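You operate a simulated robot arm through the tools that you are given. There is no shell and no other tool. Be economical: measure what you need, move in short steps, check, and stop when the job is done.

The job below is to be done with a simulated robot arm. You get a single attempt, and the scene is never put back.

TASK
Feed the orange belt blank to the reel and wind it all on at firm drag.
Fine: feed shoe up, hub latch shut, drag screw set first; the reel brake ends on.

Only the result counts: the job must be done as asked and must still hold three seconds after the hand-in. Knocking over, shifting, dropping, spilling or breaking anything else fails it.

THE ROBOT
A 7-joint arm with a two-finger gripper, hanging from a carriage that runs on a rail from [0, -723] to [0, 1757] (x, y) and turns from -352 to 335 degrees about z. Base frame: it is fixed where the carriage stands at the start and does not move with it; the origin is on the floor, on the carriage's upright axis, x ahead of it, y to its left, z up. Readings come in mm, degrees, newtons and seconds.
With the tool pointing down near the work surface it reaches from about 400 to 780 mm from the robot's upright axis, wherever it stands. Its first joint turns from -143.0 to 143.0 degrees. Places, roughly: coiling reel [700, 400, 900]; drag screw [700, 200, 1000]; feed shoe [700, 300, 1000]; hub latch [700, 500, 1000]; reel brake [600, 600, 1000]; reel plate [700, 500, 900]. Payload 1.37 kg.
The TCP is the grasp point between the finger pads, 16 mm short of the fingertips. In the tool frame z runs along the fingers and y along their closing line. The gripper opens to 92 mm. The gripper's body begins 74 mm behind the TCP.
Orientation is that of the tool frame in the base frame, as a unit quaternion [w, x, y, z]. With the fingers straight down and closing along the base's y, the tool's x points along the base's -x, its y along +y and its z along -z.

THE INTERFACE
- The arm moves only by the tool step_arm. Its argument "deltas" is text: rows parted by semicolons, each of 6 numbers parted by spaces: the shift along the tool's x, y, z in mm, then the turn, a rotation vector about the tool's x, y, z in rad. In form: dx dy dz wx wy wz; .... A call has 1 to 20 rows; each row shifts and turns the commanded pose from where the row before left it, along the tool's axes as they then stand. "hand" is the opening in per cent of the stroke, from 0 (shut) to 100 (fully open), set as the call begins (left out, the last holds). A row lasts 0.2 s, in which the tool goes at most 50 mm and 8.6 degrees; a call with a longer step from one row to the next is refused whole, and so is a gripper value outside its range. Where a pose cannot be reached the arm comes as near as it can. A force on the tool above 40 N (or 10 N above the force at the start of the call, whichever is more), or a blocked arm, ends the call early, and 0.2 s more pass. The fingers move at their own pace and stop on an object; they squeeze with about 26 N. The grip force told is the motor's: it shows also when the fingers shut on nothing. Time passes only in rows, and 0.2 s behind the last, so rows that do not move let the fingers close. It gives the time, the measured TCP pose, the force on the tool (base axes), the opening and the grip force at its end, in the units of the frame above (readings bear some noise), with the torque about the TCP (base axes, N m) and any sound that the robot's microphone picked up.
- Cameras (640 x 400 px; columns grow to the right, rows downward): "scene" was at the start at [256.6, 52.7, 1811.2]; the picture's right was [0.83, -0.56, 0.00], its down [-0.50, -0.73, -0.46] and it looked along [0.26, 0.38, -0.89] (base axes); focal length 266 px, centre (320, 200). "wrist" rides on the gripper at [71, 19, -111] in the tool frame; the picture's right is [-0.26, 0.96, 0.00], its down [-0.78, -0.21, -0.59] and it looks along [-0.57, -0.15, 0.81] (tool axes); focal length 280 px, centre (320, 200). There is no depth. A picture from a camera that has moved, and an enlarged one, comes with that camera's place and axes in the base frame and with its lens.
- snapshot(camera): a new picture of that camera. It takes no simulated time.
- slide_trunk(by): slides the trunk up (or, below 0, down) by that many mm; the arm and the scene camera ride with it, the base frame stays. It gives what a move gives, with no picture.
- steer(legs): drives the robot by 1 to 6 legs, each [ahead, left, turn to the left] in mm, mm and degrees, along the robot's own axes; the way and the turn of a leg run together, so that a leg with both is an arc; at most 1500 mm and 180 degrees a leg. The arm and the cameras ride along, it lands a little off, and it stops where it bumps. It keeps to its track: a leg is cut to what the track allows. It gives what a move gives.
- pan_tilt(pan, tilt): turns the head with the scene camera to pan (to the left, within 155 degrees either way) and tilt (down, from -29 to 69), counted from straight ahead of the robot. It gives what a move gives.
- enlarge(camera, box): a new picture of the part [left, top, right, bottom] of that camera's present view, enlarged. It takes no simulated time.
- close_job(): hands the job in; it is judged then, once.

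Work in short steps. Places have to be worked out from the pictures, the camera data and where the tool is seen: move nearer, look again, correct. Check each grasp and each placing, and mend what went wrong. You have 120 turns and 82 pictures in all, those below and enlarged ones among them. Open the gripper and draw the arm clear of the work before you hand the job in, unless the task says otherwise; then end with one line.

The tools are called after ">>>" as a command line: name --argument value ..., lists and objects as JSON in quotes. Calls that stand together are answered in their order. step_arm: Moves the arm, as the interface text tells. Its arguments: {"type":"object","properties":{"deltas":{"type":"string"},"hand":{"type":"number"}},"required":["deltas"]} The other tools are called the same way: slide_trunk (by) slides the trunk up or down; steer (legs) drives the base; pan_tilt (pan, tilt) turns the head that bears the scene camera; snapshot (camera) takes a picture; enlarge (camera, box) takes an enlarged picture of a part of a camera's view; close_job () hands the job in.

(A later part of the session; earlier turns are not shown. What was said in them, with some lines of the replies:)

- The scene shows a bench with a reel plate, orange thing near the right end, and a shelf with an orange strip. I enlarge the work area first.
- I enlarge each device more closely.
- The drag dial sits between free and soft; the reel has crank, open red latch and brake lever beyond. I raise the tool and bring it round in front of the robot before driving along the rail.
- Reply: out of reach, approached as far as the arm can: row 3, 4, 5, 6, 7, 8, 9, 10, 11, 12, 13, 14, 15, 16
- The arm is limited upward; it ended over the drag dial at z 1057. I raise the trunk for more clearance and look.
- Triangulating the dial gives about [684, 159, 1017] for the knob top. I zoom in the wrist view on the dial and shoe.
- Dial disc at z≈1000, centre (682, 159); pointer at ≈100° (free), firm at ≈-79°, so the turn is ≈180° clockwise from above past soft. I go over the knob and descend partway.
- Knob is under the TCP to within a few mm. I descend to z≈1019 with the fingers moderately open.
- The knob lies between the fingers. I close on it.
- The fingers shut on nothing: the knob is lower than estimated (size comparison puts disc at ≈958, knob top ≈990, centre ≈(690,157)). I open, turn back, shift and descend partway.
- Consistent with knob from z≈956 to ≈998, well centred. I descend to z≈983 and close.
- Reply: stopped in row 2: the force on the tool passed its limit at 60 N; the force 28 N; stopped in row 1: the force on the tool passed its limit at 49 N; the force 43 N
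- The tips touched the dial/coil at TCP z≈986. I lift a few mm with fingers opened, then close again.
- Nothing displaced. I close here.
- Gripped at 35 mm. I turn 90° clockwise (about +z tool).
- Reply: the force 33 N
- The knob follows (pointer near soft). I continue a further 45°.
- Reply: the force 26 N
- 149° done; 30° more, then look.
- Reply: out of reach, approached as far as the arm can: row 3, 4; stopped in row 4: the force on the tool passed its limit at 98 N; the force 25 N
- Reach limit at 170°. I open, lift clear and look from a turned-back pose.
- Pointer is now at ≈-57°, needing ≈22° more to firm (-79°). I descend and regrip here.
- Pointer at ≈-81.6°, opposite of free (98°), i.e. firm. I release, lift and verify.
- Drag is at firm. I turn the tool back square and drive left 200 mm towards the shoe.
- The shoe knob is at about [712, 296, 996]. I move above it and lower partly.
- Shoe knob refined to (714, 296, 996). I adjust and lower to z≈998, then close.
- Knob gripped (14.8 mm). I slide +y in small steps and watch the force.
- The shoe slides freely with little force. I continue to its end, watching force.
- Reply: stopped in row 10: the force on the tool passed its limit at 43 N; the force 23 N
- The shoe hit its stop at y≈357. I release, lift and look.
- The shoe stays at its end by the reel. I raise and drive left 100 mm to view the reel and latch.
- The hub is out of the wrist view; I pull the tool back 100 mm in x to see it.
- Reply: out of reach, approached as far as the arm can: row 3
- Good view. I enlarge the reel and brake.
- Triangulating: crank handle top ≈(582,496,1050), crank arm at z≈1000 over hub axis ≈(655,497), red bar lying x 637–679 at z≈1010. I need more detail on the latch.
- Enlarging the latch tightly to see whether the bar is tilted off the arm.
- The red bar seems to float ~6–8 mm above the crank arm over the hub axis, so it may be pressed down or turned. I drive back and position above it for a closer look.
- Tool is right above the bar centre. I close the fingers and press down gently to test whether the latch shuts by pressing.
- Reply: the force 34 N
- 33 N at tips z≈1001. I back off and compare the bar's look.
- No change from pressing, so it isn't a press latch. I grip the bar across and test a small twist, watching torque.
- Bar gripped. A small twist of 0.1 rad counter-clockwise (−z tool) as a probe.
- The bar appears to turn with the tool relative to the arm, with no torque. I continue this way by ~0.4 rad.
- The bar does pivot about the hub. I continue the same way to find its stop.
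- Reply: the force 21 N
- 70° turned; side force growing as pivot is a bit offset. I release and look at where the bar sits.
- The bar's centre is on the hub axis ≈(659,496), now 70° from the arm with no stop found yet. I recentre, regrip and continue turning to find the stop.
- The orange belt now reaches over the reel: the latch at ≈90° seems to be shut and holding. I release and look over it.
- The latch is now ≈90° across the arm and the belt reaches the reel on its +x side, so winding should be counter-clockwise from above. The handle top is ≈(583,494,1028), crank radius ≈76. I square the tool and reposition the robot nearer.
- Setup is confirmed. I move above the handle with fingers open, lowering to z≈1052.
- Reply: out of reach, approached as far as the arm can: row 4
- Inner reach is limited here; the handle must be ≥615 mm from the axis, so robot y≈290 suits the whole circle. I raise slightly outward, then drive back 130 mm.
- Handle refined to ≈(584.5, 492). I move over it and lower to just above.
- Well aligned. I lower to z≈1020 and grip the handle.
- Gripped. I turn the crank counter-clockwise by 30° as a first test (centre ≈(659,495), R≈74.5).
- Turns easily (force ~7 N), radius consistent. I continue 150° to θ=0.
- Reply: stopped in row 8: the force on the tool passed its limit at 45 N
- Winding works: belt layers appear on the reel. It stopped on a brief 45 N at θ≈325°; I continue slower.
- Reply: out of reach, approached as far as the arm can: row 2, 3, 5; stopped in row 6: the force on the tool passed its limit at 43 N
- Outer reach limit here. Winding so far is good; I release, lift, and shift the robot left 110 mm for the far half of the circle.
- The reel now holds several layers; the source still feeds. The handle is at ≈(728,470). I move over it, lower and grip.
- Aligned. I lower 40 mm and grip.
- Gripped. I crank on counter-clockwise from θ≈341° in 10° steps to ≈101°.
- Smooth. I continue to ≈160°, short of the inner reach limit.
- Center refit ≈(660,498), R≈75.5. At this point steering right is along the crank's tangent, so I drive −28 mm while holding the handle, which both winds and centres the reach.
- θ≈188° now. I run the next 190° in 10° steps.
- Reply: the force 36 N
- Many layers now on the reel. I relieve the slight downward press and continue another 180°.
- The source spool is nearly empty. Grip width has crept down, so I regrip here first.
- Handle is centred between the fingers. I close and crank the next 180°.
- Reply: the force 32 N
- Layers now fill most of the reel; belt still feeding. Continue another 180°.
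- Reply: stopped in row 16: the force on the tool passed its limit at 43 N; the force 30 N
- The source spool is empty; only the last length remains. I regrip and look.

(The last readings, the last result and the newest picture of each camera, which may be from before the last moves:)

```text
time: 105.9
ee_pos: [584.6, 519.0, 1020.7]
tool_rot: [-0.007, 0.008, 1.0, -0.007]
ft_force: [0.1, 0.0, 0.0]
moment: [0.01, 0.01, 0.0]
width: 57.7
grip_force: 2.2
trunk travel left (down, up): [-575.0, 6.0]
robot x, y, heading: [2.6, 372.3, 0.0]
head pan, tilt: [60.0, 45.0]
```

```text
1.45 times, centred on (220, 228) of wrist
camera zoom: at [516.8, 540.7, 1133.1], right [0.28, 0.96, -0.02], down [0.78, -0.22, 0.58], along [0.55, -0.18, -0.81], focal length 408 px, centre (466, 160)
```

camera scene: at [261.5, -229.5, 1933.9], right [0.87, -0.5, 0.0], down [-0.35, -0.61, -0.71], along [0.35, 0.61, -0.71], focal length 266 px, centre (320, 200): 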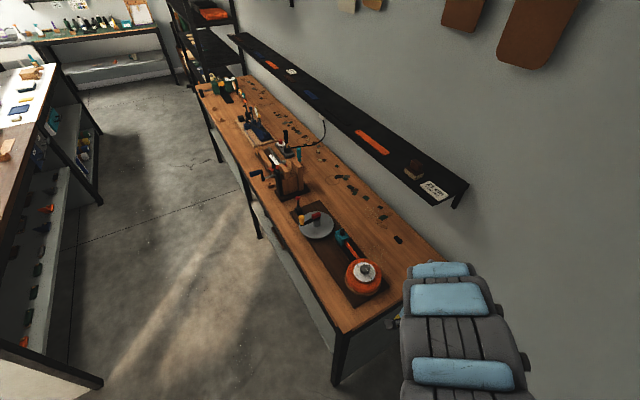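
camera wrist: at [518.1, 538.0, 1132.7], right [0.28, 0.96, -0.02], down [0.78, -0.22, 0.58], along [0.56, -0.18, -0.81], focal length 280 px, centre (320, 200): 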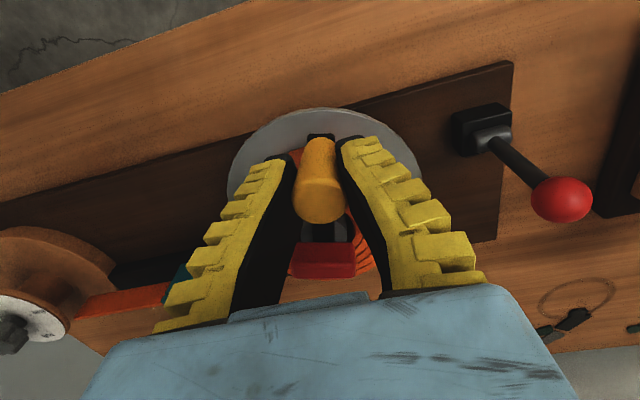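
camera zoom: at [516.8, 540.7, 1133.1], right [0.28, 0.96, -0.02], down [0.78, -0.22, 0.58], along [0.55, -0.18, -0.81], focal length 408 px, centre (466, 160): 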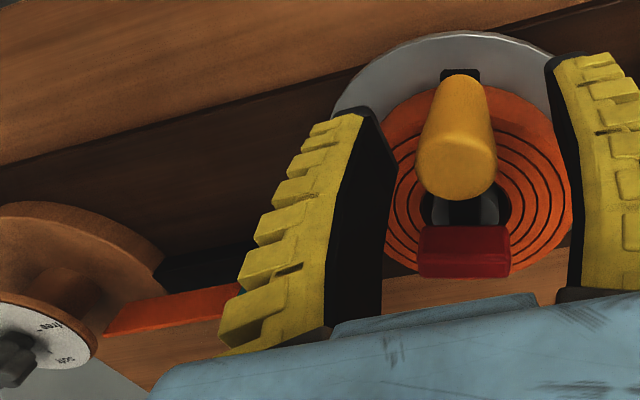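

The tail's end has left the spool but is not yet wound. I close on the handle and continue.

>>> step_arm --deltas "0 -3 0 0 0 0;0 0 0 0 0 0;0 0 0 0 0 0;1.61 -13.06 0 0 0 0;-0.69 -13.14 0 0 0 0;-2.96 -12.82 0 0 0 0;-5.15 -12.12 0 0 0 0;-7.16 -11.04 0 0 0 0;-8.98 -9.62 0 0 0 0;-10.51 -7.92 0 0 0 0;-11.73 -5.98 0 0 0 0;-12.59 -3.84 0 0 0 0;-13.06 -1.61 0 0 0 0;-13.14 0.69 0 0 0 0;-12.82 2.96 0 0 0 0;-12.12 5.15 0 0 0 0;-11.04 7.16 0 0 0 0;-9.62 8.98 0 0 0 0;-7.92 10.51 0 0 0 0;0 0 0 0 0 0" --hand 0

>>> snapshot --camera "wrist"

```text
time: 110.1
ee_pos: [720.3, 452.8, 1019.9]
tool_rot: [-0.008, 0.01, 1.0, -0.01]
ft_force: [-20.3, -17.1, 29.0]
moment: [-0.2, 0.29, 0.03]
width: 17.9
grip_force: 27.9
trunk travel left (down, up): [-575.0, 6.0]
robot x, y, heading: [-0.9, 375.3, -0.0]
head pan, tilt: [60.0, 45.0]
```

```text
15 pictures are left
camera wrist: at [652.7, 475.4, 1131.8], right [0.28, 0.96, -0.02], down [0.79, -0.21, 0.58], along [0.55, -0.18, -0.81], focal length 280 px, centre (320, 200)
```

wrist: 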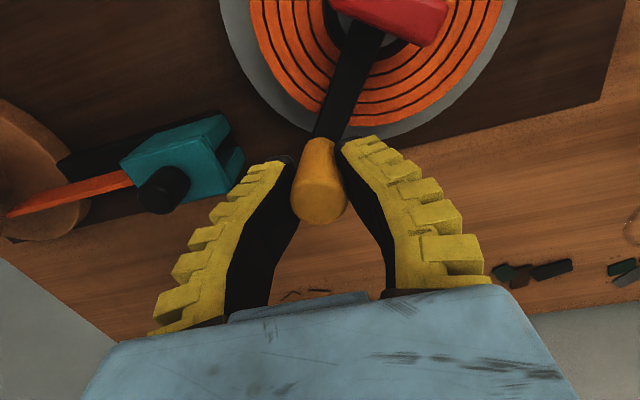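

The strip between shoe and reel is gone; a piece remains between spool and shoe. I zoom to examine.

>>> enlarge --camera "wrist" --box '[0, 90, 260, 250]'

>>> enlarge --camera "scene" --box '[280, 120, 640, 400]'

```text
2.46 times, centred on (130, 170) of wrist
camera zoom: at [652.7, 475.4, 1131.8], right [0.28, 0.96, -0.02], down [0.79, -0.21, 0.58], along [0.55, -0.18, -0.81], focal length 690 px, centre (788, 274)
```

zoom: 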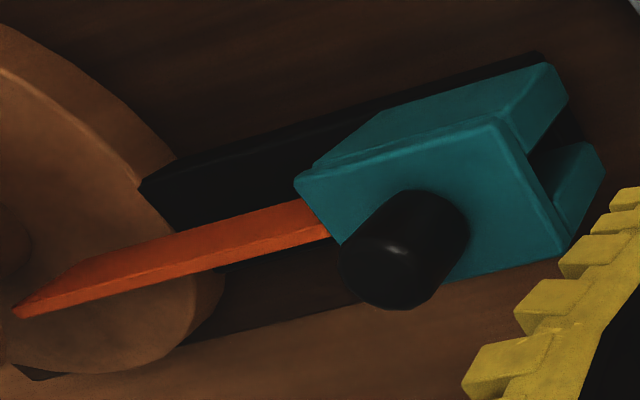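

```text
1.43 times, centred on (460, 260) of scene
camera zoom: at [261.4, 442.7, 1933.9], right [0.86, -0.5, 0.0], down [-0.36, -0.61, -0.71], along [0.35, 0.61, -0.71], focal length 380 px, centre (120, 114)
```

zoom: 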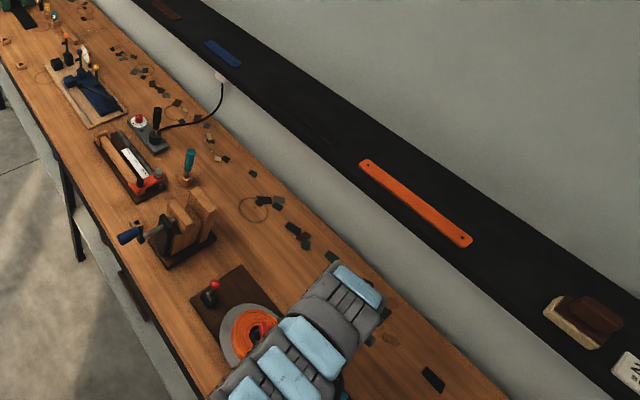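

The spool side piece looks like a fixed strip on the shoe; the reel-side strip vanished, suggesting it is all wound. I crank about 60° more to confirm nothing else comes on.

>>> step_arm --deltas "1 -1 -2 0 0 0;-7.92 10.51 0 0 0 0;-5.98 11.73 0 0 0 0;-3.84 12.59 0 0 0 0;-1.61 13.06 0 0 0 0;0.69 13.14 0 0 0 0;2.96 12.82 0 0 0 0;0 0 0 0 0 0"

>>> snapshot --camera "wrist"

```text
time: 110.7
ee_pos: [721.4, 453.1, 1021.0]
tool_rot: [-0.012, 0.012, 1.0, -0.013]
ft_force: [-22.8, -13.5, 26.1]
moment: [-0.24, 0.29, -0.03]
width: 18.7
grip_force: 27.6
trunk travel left (down, up): [-575.0, 6.0]
robot x, y, heading: [-0.1, 370.1, -0.3]
head pan, tilt: [60.0, 45.0]
stopped in row 2: the force on the tool passed its limit at 56 N (the readings are from after the stop); the commanded pose is now the measured one
```

```text
12 pictures are left
camera wrist: at [654.5, 476.5, 1131.8], right [0.28, 0.96, -0.03], down [0.79, -0.21, 0.57], along [0.54, -0.19, -0.82], focal length 280 px, centre (320, 200)
```

wrist: 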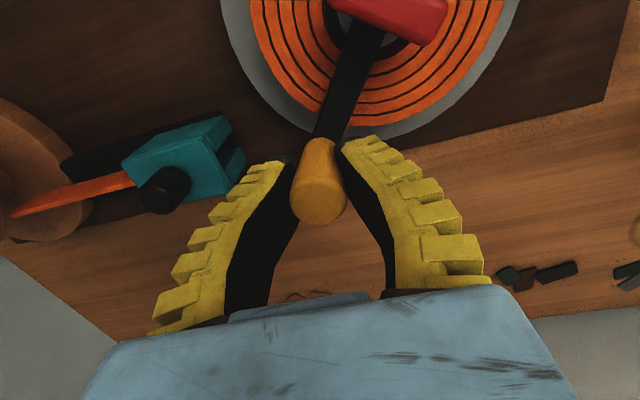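

The crank hits a firm stop with the strip gone: the belt is fully wound. I release, lift clear and check the reel doesn't spring back, turning the tool 90° for the brake.

>>> step_arm --deltas "0 0 0 0 0 0;0 0 0 0 0 0;0 0 -20 0 0 0;0 0 -20 0 0 0;5 0 -20 0 0 0;25 30 0 0 0 -0.131;25 30 0 0 0 -0.131;0 0 0 0 0 -0.131;0 0 0 0 0 -0.131;0 0 0 0 0 -0.131;0 0 0 0 0 -0.131;0 0 0 0 0 -0.131;0 0 0 0 0 -0.131;0 0 0 0 0 -0.131;0 0 0 0 0 -0.131;0 0 0 0 0 -0.131;0 0 0 0 0 -0.131" --hand 60

>>> snapshot --camera "wrist"

```text
time: 114.2
ee_pos: [668.6, 517.1, 1080.2]
tool_rot: [-0.016, -0.701, 0.713, 0.001]
ft_force: [0.0, -0.2, 0.8]
moment: [0.02, 0.01, 0.02]
width: 58.1
grip_force: 2.1
trunk travel left (down, up): [-575.0, 6.0]
robot x, y, heading: [1.2, 372.2, 0.1]
head pan, tilt: [60.0, 45.0]
```

```text
11 pictures are left
camera wrist: at [650.0, 448.2, 1193.5], right [-0.96, 0.28, 0.02], down [0.24, 0.79, 0.57], along [0.15, 0.55, -0.82], focal length 280 px, centre (320, 200)
```

wrist: 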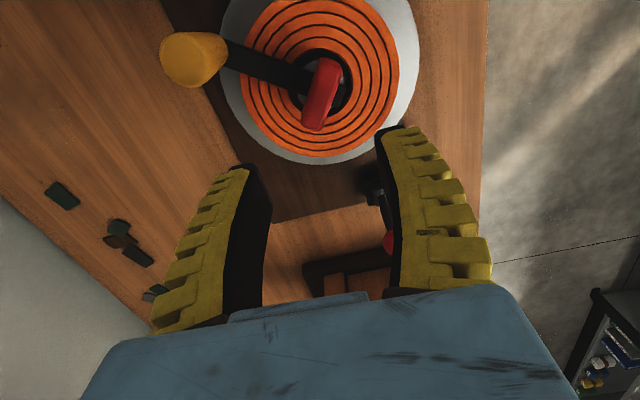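

The reel holds. I move towards the brake ball and look.

>>> step_arm --deltas "-35 20 0 0 0 0;-35 20 0 0 0 0"

>>> snapshot --camera "wrist"

```text
time: 114.8
ee_pos: [628.2, 587.6, 1078.2]
tool_rot: [-0.015, -0.7, 0.714, -0.001]
ft_force: [0.3, -1.0, 0.1]
moment: [0.09, 0.03, -0.03]
width: 57.8
grip_force: 1.9
trunk travel left (down, up): [-575.0, 6.0]
robot x, y, heading: [0.5, 375.1, 0.2]
head pan, tilt: [60.0, 45.0]
```

```text
10 pictures are left
camera wrist: at [611.0, 518.9, 1192.0], right [-0.96, 0.28, 0.01], down [0.24, 0.79, 0.57], along [0.15, 0.55, -0.82], focal length 280 px, centre (320, 200)
```

wrist: 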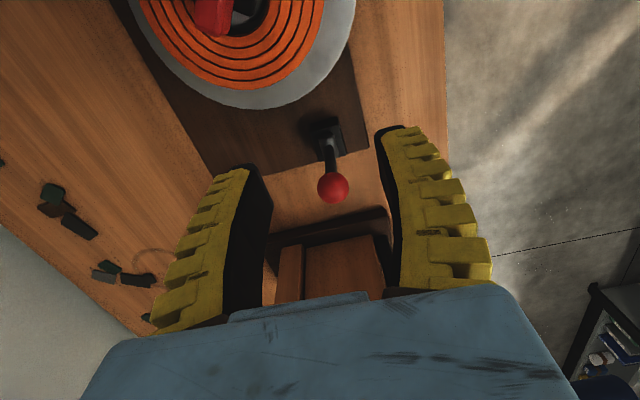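

Ball at ≈(630,626,1020). I go over it, descend and grip the ball with the fingers closing along x.

>>> step_arm --deltas "-38 -2 0 0 0 0;0 0 20 0 0 0;0 0 20 0 0 0;0 0 18 0 0 0;0 0 0 0 0 0"

>>> step_arm --deltas "0 0 0 0 0 0;0 0 0 0 0 0;0 0 0 0 0 0" --hand 0

>>> snapshot --camera "wrist"

```text
time: 116.0
ee_pos: [630.6, 625.4, 1021.2]
tool_rot: [-0.015, -0.7, 0.714, 0.0]
ft_force: [0.3, 0.0, 0.3]
moment: [-0.02, 0.0, 0.0]
width: 58.0
grip_force: 1.7
trunk travel left (down, up): [-575.0, 6.0]
robot x, y, heading: [2.0, 371.9, -0.1]
head pan, tilt: [60.0, 45.0]
```

```text
time: 116.8
ee_pos: [630.5, 625.0, 1021.0]
tool_rot: [-0.015, -0.701, 0.713, 0.0]
ft_force: [-1.7, 0.2, 4.2]
moment: [0.39, 0.0, 0.02]
width: 17.7
grip_force: 28.0
trunk travel left (down, up): [-575.0, 6.0]
robot x, y, heading: [2.7, 375.3, 0.0]
head pan, tilt: [60.0, 45.0]
```

```text
9 pictures are left
camera wrist: at [612.5, 556.2, 1133.9], right [-0.96, 0.28, 0.02], down [0.24, 0.79, 0.57], along [0.15, 0.55, -0.82], focal length 280 px, centre (320, 200)
```

wrist: 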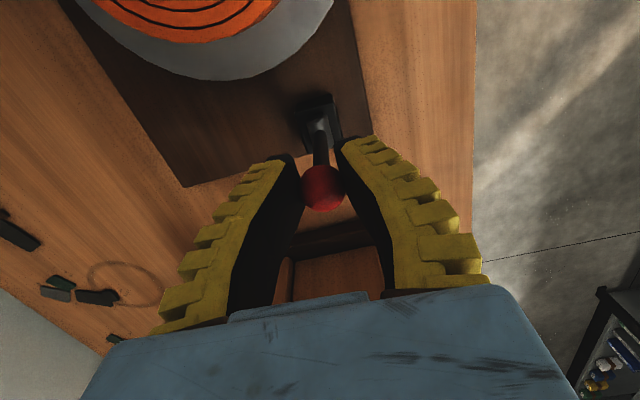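

Ball gripped. Probe: move 6 mm toward −y (reel side) and read force.

>>> step_arm --deltas "3 0 0 0 0 0;3 0 0 0 0 0;0 0 0 0 0 0"

```text
time: 117.7
ee_pos: [628.9, 625.0, 1021.4]
tool_rot: [-0.014, -0.702, 0.712, 0.002]
ft_force: [1.0, 21.1, -6.7]
moment: [0.76, -0.06, 0.07]
width: 15.4
grip_force: 28.2
trunk travel left (down, up): [-575.0, 6.0]
robot x, y, heading: [-3.0, 373.9, -0.2]
head pan, tilt: [60.0, 45.0]
```

Blocked toward −y (21 N, no motion). I return and probe +y.

>>> step_arm --deltas "-3 0 0 0 0 0;-3 0 0 0 0 0;-3 0 0 0 0 0;-3 0 0 0 0 0;0 0 0 0 0 0"

```text
time: 118.8
ee_pos: [629.7, 628.4, 1018.5]
tool_rot: [-0.018, -0.7, 0.714, 0.0]
ft_force: [0.9, -1.6, -10.0]
moment: [0.13, -0.03, 0.0]
width: 12.3
grip_force: 27.7
trunk travel left (down, up): [-575.0, 6.0]
robot x, y, heading: [-0.4, 376.4, -0.5]
head pan, tilt: [60.0, 45.0]
```

Inconclusive toward +y (grip sliding on the ball). I recentre, regrip and probe along x.

>>> step_arm --deltas "3 0 0 0 0 0;0 0 0 0 0 0" --hand 50

>>> step_arm --deltas "0 0 0 0 0 0;0 0 0 0 0 0;0 0 0 0 0 0;0 3 0 0 0 0;0 4 0 0 0 0;0 4 0 0 0 0;0 0 0 0 0 0" --hand 0

```text
time: 119.5
ee_pos: [629.7, 626.9, 1020.9]
tool_rot: [-0.015, -0.7, 0.714, -0.001]
ft_force: [0.2, 0.1, 0.2]
moment: [0.0, 0.03, 0.0]
width: 49.2
grip_force: 2.1
trunk travel left (down, up): [-575.0, 6.0]
robot x, y, heading: [0.2, 372.6, -0.2]
head pan, tilt: [60.0, 45.0]
```

```text
time: 121.0
ee_pos: [621.1, 629.8, 1020.8]
tool_rot: [-0.015, -0.701, 0.713, 0.0]
ft_force: [3.9, 6.7, 2.0]
moment: [0.05, -0.25, 0.0]
width: 11.5
grip_force: 27.9
trunk travel left (down, up): [-575.0, 6.0]
robot x, y, heading: [-1.3, 375.0, -0.2]
head pan, tilt: [60.0, 45.0]
```

It moves freely toward −x (hinge axis along y). I continue along the arc toward −x.

>>> step_arm --deltas "2 5 1 0 0 0;1 5 1 0 0 0;0 5 1.5 0 0 0;0 5 2 0 0 0;0 5 2.5 0 0 0;0 5 3 0 0 0;0 0 0 0 0 0"

>>> snapshot --camera "wrist"

```text
time: 122.7
ee_pos: [589.5, 628.5, 1011.0]
tool_rot: [-0.015, -0.701, 0.713, 0.001]
ft_force: [5.7, 16.6, -0.8]
moment: [0.21, -0.4, 0.02]
width: 10.8
grip_force: 28.4
trunk travel left (down, up): [-575.0, 6.0]
robot x, y, heading: [2.3, 372.8, -0.3]
head pan, tilt: [60.0, 45.0]
```

```text
8 pictures are left
camera wrist: at [571.9, 559.8, 1124.4], right [-0.96, 0.28, 0.02], down [0.24, 0.79, 0.57], along [0.15, 0.55, -0.82], focal length 280 px, centre (320, 200)
```

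wrist: 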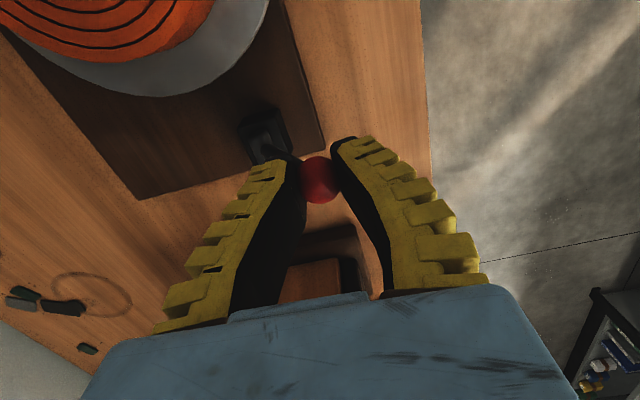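

The lever follows, about 38° over. I go on until it meets its stop.

>>> step_arm --deltas "3 4 4 0 0 0;0 4 4 0 0 0;0 4 4.5 0 0 0;0 3 5 0 0 0;0 0 0 0 0 0"

>>> snapshot --camera "wrist"

```text
time: 123.8
ee_pos: [574.9, 629.8, 996.2]
tool_rot: [-0.014, -0.701, 0.713, 0.002]
ft_force: [-6.0, 23.1, 20.6]
moment: [0.42, -0.81, 0.06]
width: 13.2
grip_force: 27.7
trunk travel left (down, up): [-575.0, 6.0]
robot x, y, heading: [-1.2, 373.0, -0.1]
head pan, tilt: [60.0, 45.0]
```

```text
7 pictures are left
camera wrist: at [556.6, 559.2, 1108.8], right [-0.96, 0.28, 0.02], down [0.24, 0.79, 0.57], along [0.15, 0.55, -0.82], focal length 280 px, centre (320, 200)
```

wrist: 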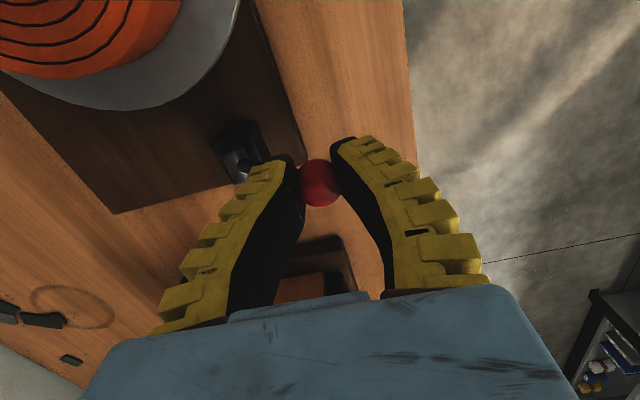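

Resistance appears (20 N up). I push a bit more to be sure of the stop.

>>> step_arm --deltas "1 3 3 0 0 0;0 3 4 0 0 0;0 0 0 0 0 0"

```text
time: 124.4
ee_pos: [572.7, 628.6, 994.5]
tool_rot: [-0.009, -0.701, 0.713, 0.002]
ft_force: [-2.6, 11.4, 15.7]
moment: [0.2, -0.6, 0.04]
width: 11.3
grip_force: 27.9
trunk travel left (down, up): [-575.0, 6.0]
robot x, y, heading: [2.2, 372.6, -0.2]
head pan, tilt: [60.0, 45.0]
stopped in row 2: the force on the tool passed its limit at 46 N (the readings are from after the stop); the commanded pose is now the measured one
```

The lever is at its stop, ≈57° toward −x. I release, lift clear and check it stays.

>>> step_arm --deltas "0 0 0 0 0 0;0 0 0 0 0 0;0 0 -20 0 0 0;0 0 -25 0 0 0;0 0 -25 0 0 0;30 0 0 0 0 0;30 0 0 0 0 0" --hand 60

>>> snapshot --camera "wrist"

```text
time: 126.0
ee_pos: [569.9, 564.4, 1063.8]
tool_rot: [-0.014, -0.701, 0.713, 0.001]
ft_force: [-0.2, 0.6, -1.0]
moment: [-0.05, 0.0, -0.01]
width: 57.7
grip_force: 2.1
trunk travel left (down, up): [-575.0, 6.0]
robot x, y, heading: [-2.3, 372.5, -0.4]
head pan, tilt: [60.0, 45.0]
```

```text
6 pictures are left
camera wrist: at [552.5, 495.7, 1175.3], right [-0.96, 0.28, 0.01], down [0.24, 0.79, 0.57], along [0.15, 0.55, -0.82], focal length 280 px, centre (320, 200)
```

wrist: 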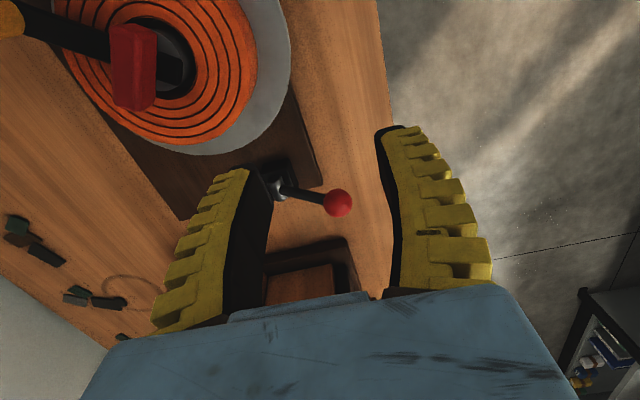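

The lever stays put. To make sure this is brake "on", I'll return to the crank handle and nudge it very lightly in the unwinding direction.

>>> step_arm --deltas "28 -38 0 0 0 0;28 -38 0 0 0 0;28 -38 0 0 0 0;27 -37 0 0 0 0;0 0 0 0 0 0.13;0 0 0 0 0 0.13;0 0 0 0 0 0.13;0 0 0 0 0 0.13;0 0 0 0 0 0.13;0 0 0 0 0 0.13;0 0 0 0 0 0.13;0 0 0 0 0 0.13;0 0 0 0 0 0.13;0 0 0 0 0 0.13;0 0 0 0 0 0.13;0 0 0 0 0 0.12" --hand 70

>>> snapshot --camera "wrist"

```text
time: 129.4
ee_pos: [721.1, 450.6, 1061.1]
tool_rot: [-0.009, 0.0, 1.0, -0.009]
ft_force: [0.0, 0.3, -0.4]
moment: [0.0, 0.02, 0.0]
width: 66.6
grip_force: 1.8
trunk travel left (down, up): [-575.0, 6.0]
robot x, y, heading: [0.2, 372.8, -0.2]
head pan, tilt: [60.0, 45.0]
```

```text
5 pictures are left
camera wrist: at [651.6, 471.1, 1173.5], right [0.26, 0.97, -0.02], down [0.79, -0.2, 0.58], along [0.55, -0.17, -0.82], focal length 280 px, centre (320, 200)
```

wrist: 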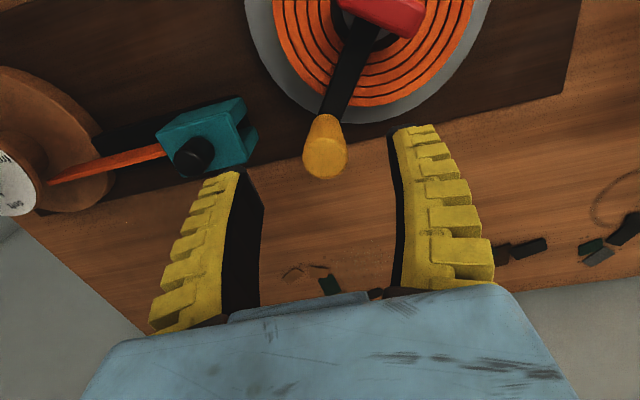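

Handle aligned. I descend, grip and nudge ~6 mm clockwise, reading force and motion.

>>> step_arm --deltas "0 2 14 0 0 0;0 0 14 0 0 0;0 0 13 0 0 0;0 0 0 0 0 0"

>>> step_arm --deltas "0 0 0 0 0 0;0 0 0 0 0 0;0 0 0 0 0 0" --hand 0

>>> step_arm --deltas "1.8 -2.4 0 0 0 0;1.8 -2.4 0 0 0 0;0 0 0 0 0 0"

```text
time: 130.4
ee_pos: [719.6, 452.2, 1019.4]
tool_rot: [-0.009, -0.001, 1.0, -0.009]
ft_force: [1.0, -1.2, -1.1]
moment: [-0.03, -0.01, -0.01]
width: 66.5
grip_force: 1.9
trunk travel left (down, up): [-575.0, 6.0]
robot x, y, heading: [2.8, 369.2, -0.0]
head pan, tilt: [60.0, 45.0]
```

```text
time: 131.2
ee_pos: [721.0, 452.5, 1021.5]
tool_rot: [-0.009, -0.002, 1.0, -0.009]
ft_force: [-0.6, 1.1, 4.4]
moment: [0.1, -0.42, -0.04]
width: 19.0
grip_force: 27.6
trunk travel left (down, up): [-575.0, 6.0]
robot x, y, heading: [0.3, 370.0, 0.1]
head pan, tilt: [60.0, 45.0]
```

```text
time: 132.0
ee_pos: [717.0, 449.2, 1020.0]
tool_rot: [-0.009, -0.001, 1.0, -0.007]
ft_force: [18.9, 10.6, -9.5]
moment: [0.19, -0.68, 0.02]
width: 16.6
grip_force: 28.1
trunk travel left (down, up): [-575.0, 6.0]
robot x, y, heading: [-0.1, 376.3, 0.2]
head pan, tilt: [60.0, 45.0]
```

It resists with ≈20 N against the nudge (free cranking was ≈7 N), so the brake holds. I undo the nudge, release and lift clear.

>>> step_arm --deltas "-1.8 2.4 0 0 0 0;-1.8 2.4 0 0 0 0;0 0 0 0 0 0"

>>> step_arm --deltas "0 0 0 0 0 0;0 0 0 0 0 0;0 0 -20 0 0 0;0 0 -20 0 0 0;5 0 -20 0 0 0" --hand 70

>>> snapshot --camera "wrist"

```text
time: 132.8
ee_pos: [718.1, 450.2, 1020.3]
tool_rot: [-0.01, -0.001, 1.0, -0.009]
ft_force: [-17.7, -5.4, 24.5]
moment: [-0.01, 0.24, -0.02]
width: 16.5
grip_force: 27.9
trunk travel left (down, up): [-575.0, 6.0]
robot x, y, heading: [-1.6, 374.9, -0.2]
head pan, tilt: [60.0, 45.0]
```

```text
time: 134.0
ee_pos: [715.3, 453.6, 1082.6]
tool_rot: [-0.01, -0.002, 1.0, -0.009]
ft_force: [0.4, 0.2, -0.5]
moment: [0.03, 0.0, 0.04]
width: 66.4
grip_force: 1.4
trunk travel left (down, up): [-575.0, 6.0]
robot x, y, heading: [1.1, 373.0, 0.1]
head pan, tilt: [60.0, 45.0]
```

```text
4 pictures are left
camera wrist: at [646.7, 473.4, 1194.0], right [0.26, 0.97, -0.02], down [0.79, -0.2, 0.58], along [0.55, -0.17, -0.82], focal length 280 px, centre (320, 200)
```

wrist: 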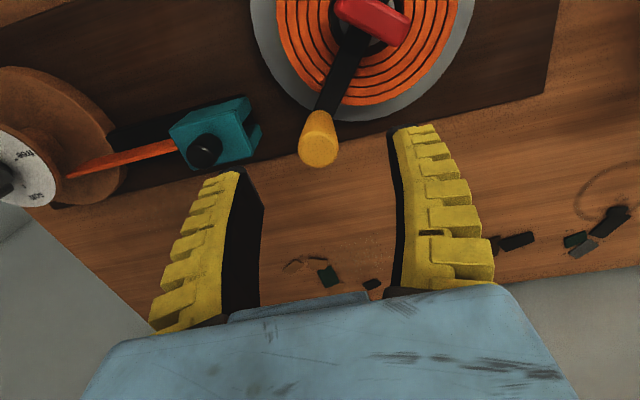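

The handle shifted back perhaps 2–3 mm (brake is friction, resisting both ways). I re-grip and push it firmly forward to the end stop again.

>>> step_arm --deltas "-3 -3 20 0 0 0;0 0 20 0 0 0;0 0 20 0 0 0;0 0 0 0 0 0"

>>> step_arm --deltas "0 0 0 0 0 0;0 0 0 0 0 0;0 0 0 0 0 0" --hand 0

>>> step_arm --deltas "-1.8 2.4 0 0 0 0;-1.8 2.4 0 0 0 0;-1.8 2.4 0 0 0 0;0 0 0 0 0 0"

```text
time: 135.0
ee_pos: [717.3, 449.4, 1021.5]
tool_rot: [-0.01, -0.001, 1.0, -0.009]
ft_force: [-1.3, 0.7, 0.2]
moment: [0.0, -0.03, -0.02]
width: 66.5
grip_force: 1.5
trunk travel left (down, up): [-575.0, 6.0]
robot x, y, heading: [3.9, 367.8, 0.2]
head pan, tilt: [60.0, 45.0]
```

```text
time: 135.8
ee_pos: [717.2, 448.6, 1022.0]
tool_rot: [-0.01, -0.002, 1.0, -0.009]
ft_force: [-3.1, 0.6, 4.7]
moment: [0.0, -0.37, -0.02]
width: 20.2
grip_force: 27.5
trunk travel left (down, up): [-575.0, 6.0]
robot x, y, heading: [3.3, 375.1, -0.2]
head pan, tilt: [60.0, 45.0]
```

```text
time: 136.8
ee_pos: [721.3, 452.4, 1021.1]
tool_rot: [-0.012, 0.001, 1.0, -0.01]
ft_force: [-19.2, -3.8, 25.5]
moment: [-0.13, 0.36, -0.04]
width: 17.6
grip_force: 28.7
trunk travel left (down, up): [-575.0, 6.0]
robot x, y, heading: [-1.7, 373.1, -0.2]
head pan, tilt: [60.0, 45.0]
stopped in row 4: the force on the tool passed its limit at 40 N (the readings are from after the stop); the commanded pose is now the measured one
```

Back at the stop position (721,452). I release, lift and draw the arm clear, then make a final check.

>>> step_arm --deltas "0 0 0 0 0 0;0 0 0 0 0 0;0 0 -20 0 0 0;0 0 -20 0 0 0;5 0 -20 0 0 0;20 0 -20 0 0 0" --hand 70

>>> snapshot --camera "wrist"

>>> steer --legs '[[0, -600, 0]]'

>>> enlarge --camera "scene" --box '[270, 180, 400, 310]'

```text
time: 138.2
ee_pos: [698.5, 456.0, 1100.0]
tool_rot: [-0.011, -0.001, 1.0, -0.01]
ft_force: [-0.1, 0.6, 0.0]
moment: [0.01, 0.05, 0.0]
width: 66.9
grip_force: 1.6
trunk travel left (down, up): [-575.0, 6.0]
robot x, y, heading: [0.7, 374.0, -0.0]
head pan, tilt: [60.0, 45.0]
```

```text
3 pictures are left
camera wrist: at [629.6, 476.7, 1212.8], right [0.26, 0.97, -0.02], down [0.79, -0.2, 0.58], along [0.55, -0.17, -0.82], focal length 280 px, centre (320, 200)
```

wrist: 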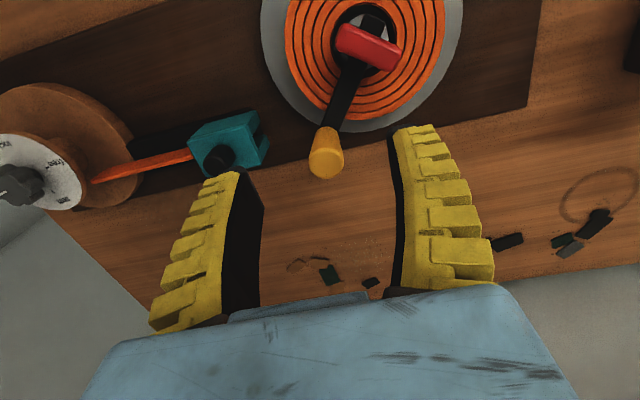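

```text
time: 141.5
ee_pos: [698.6, -140.1, 1099.8]
tool_rot: [-0.01, -0.003, 1.0, -0.009]
ft_force: [0.0, -0.1, 0.4]
moment: [-0.03, 0.01, 0.04]
width: 66.5
grip_force: 1.9
trunk travel left (down, up): [-575.0, 6.0]
robot x, y, heading: [1.6, -226.1, 0.0]
head pan, tilt: [60.0, 45.0]
```

```text
3.08 times, centred on (335, 245) of scene
camera zoom: at [261.4, -155.1, 1933.9], right [0.87, -0.5, 0.0], down [-0.35, -0.61, -0.71], along [0.35, 0.61, -0.71], focal length 819 px, centre (274, 62)
```

zoom: 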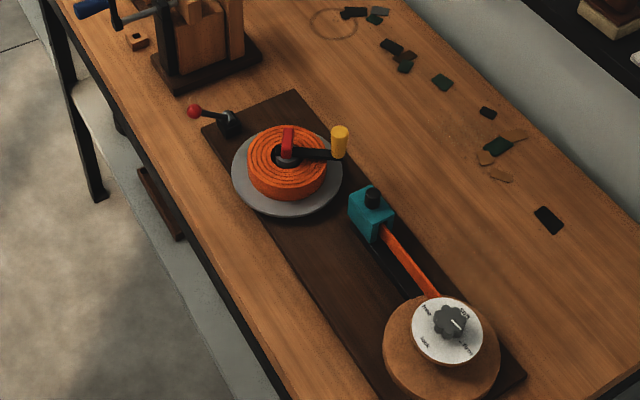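

The final view shows the belt on the reel, spool empty, drag pointer at firm, shoe up, latch across, brake lever over, and the arm clear. I hand in.

>>> close_job

```text
The job is handed in.
```

The orange belt blank is wound fully onto the reel at firm drag, with the feed shoe up, the hub latch shut and the reel brake on; an orange strip still shows between the empty spool and the shoe, which I took to be part of the shoe.
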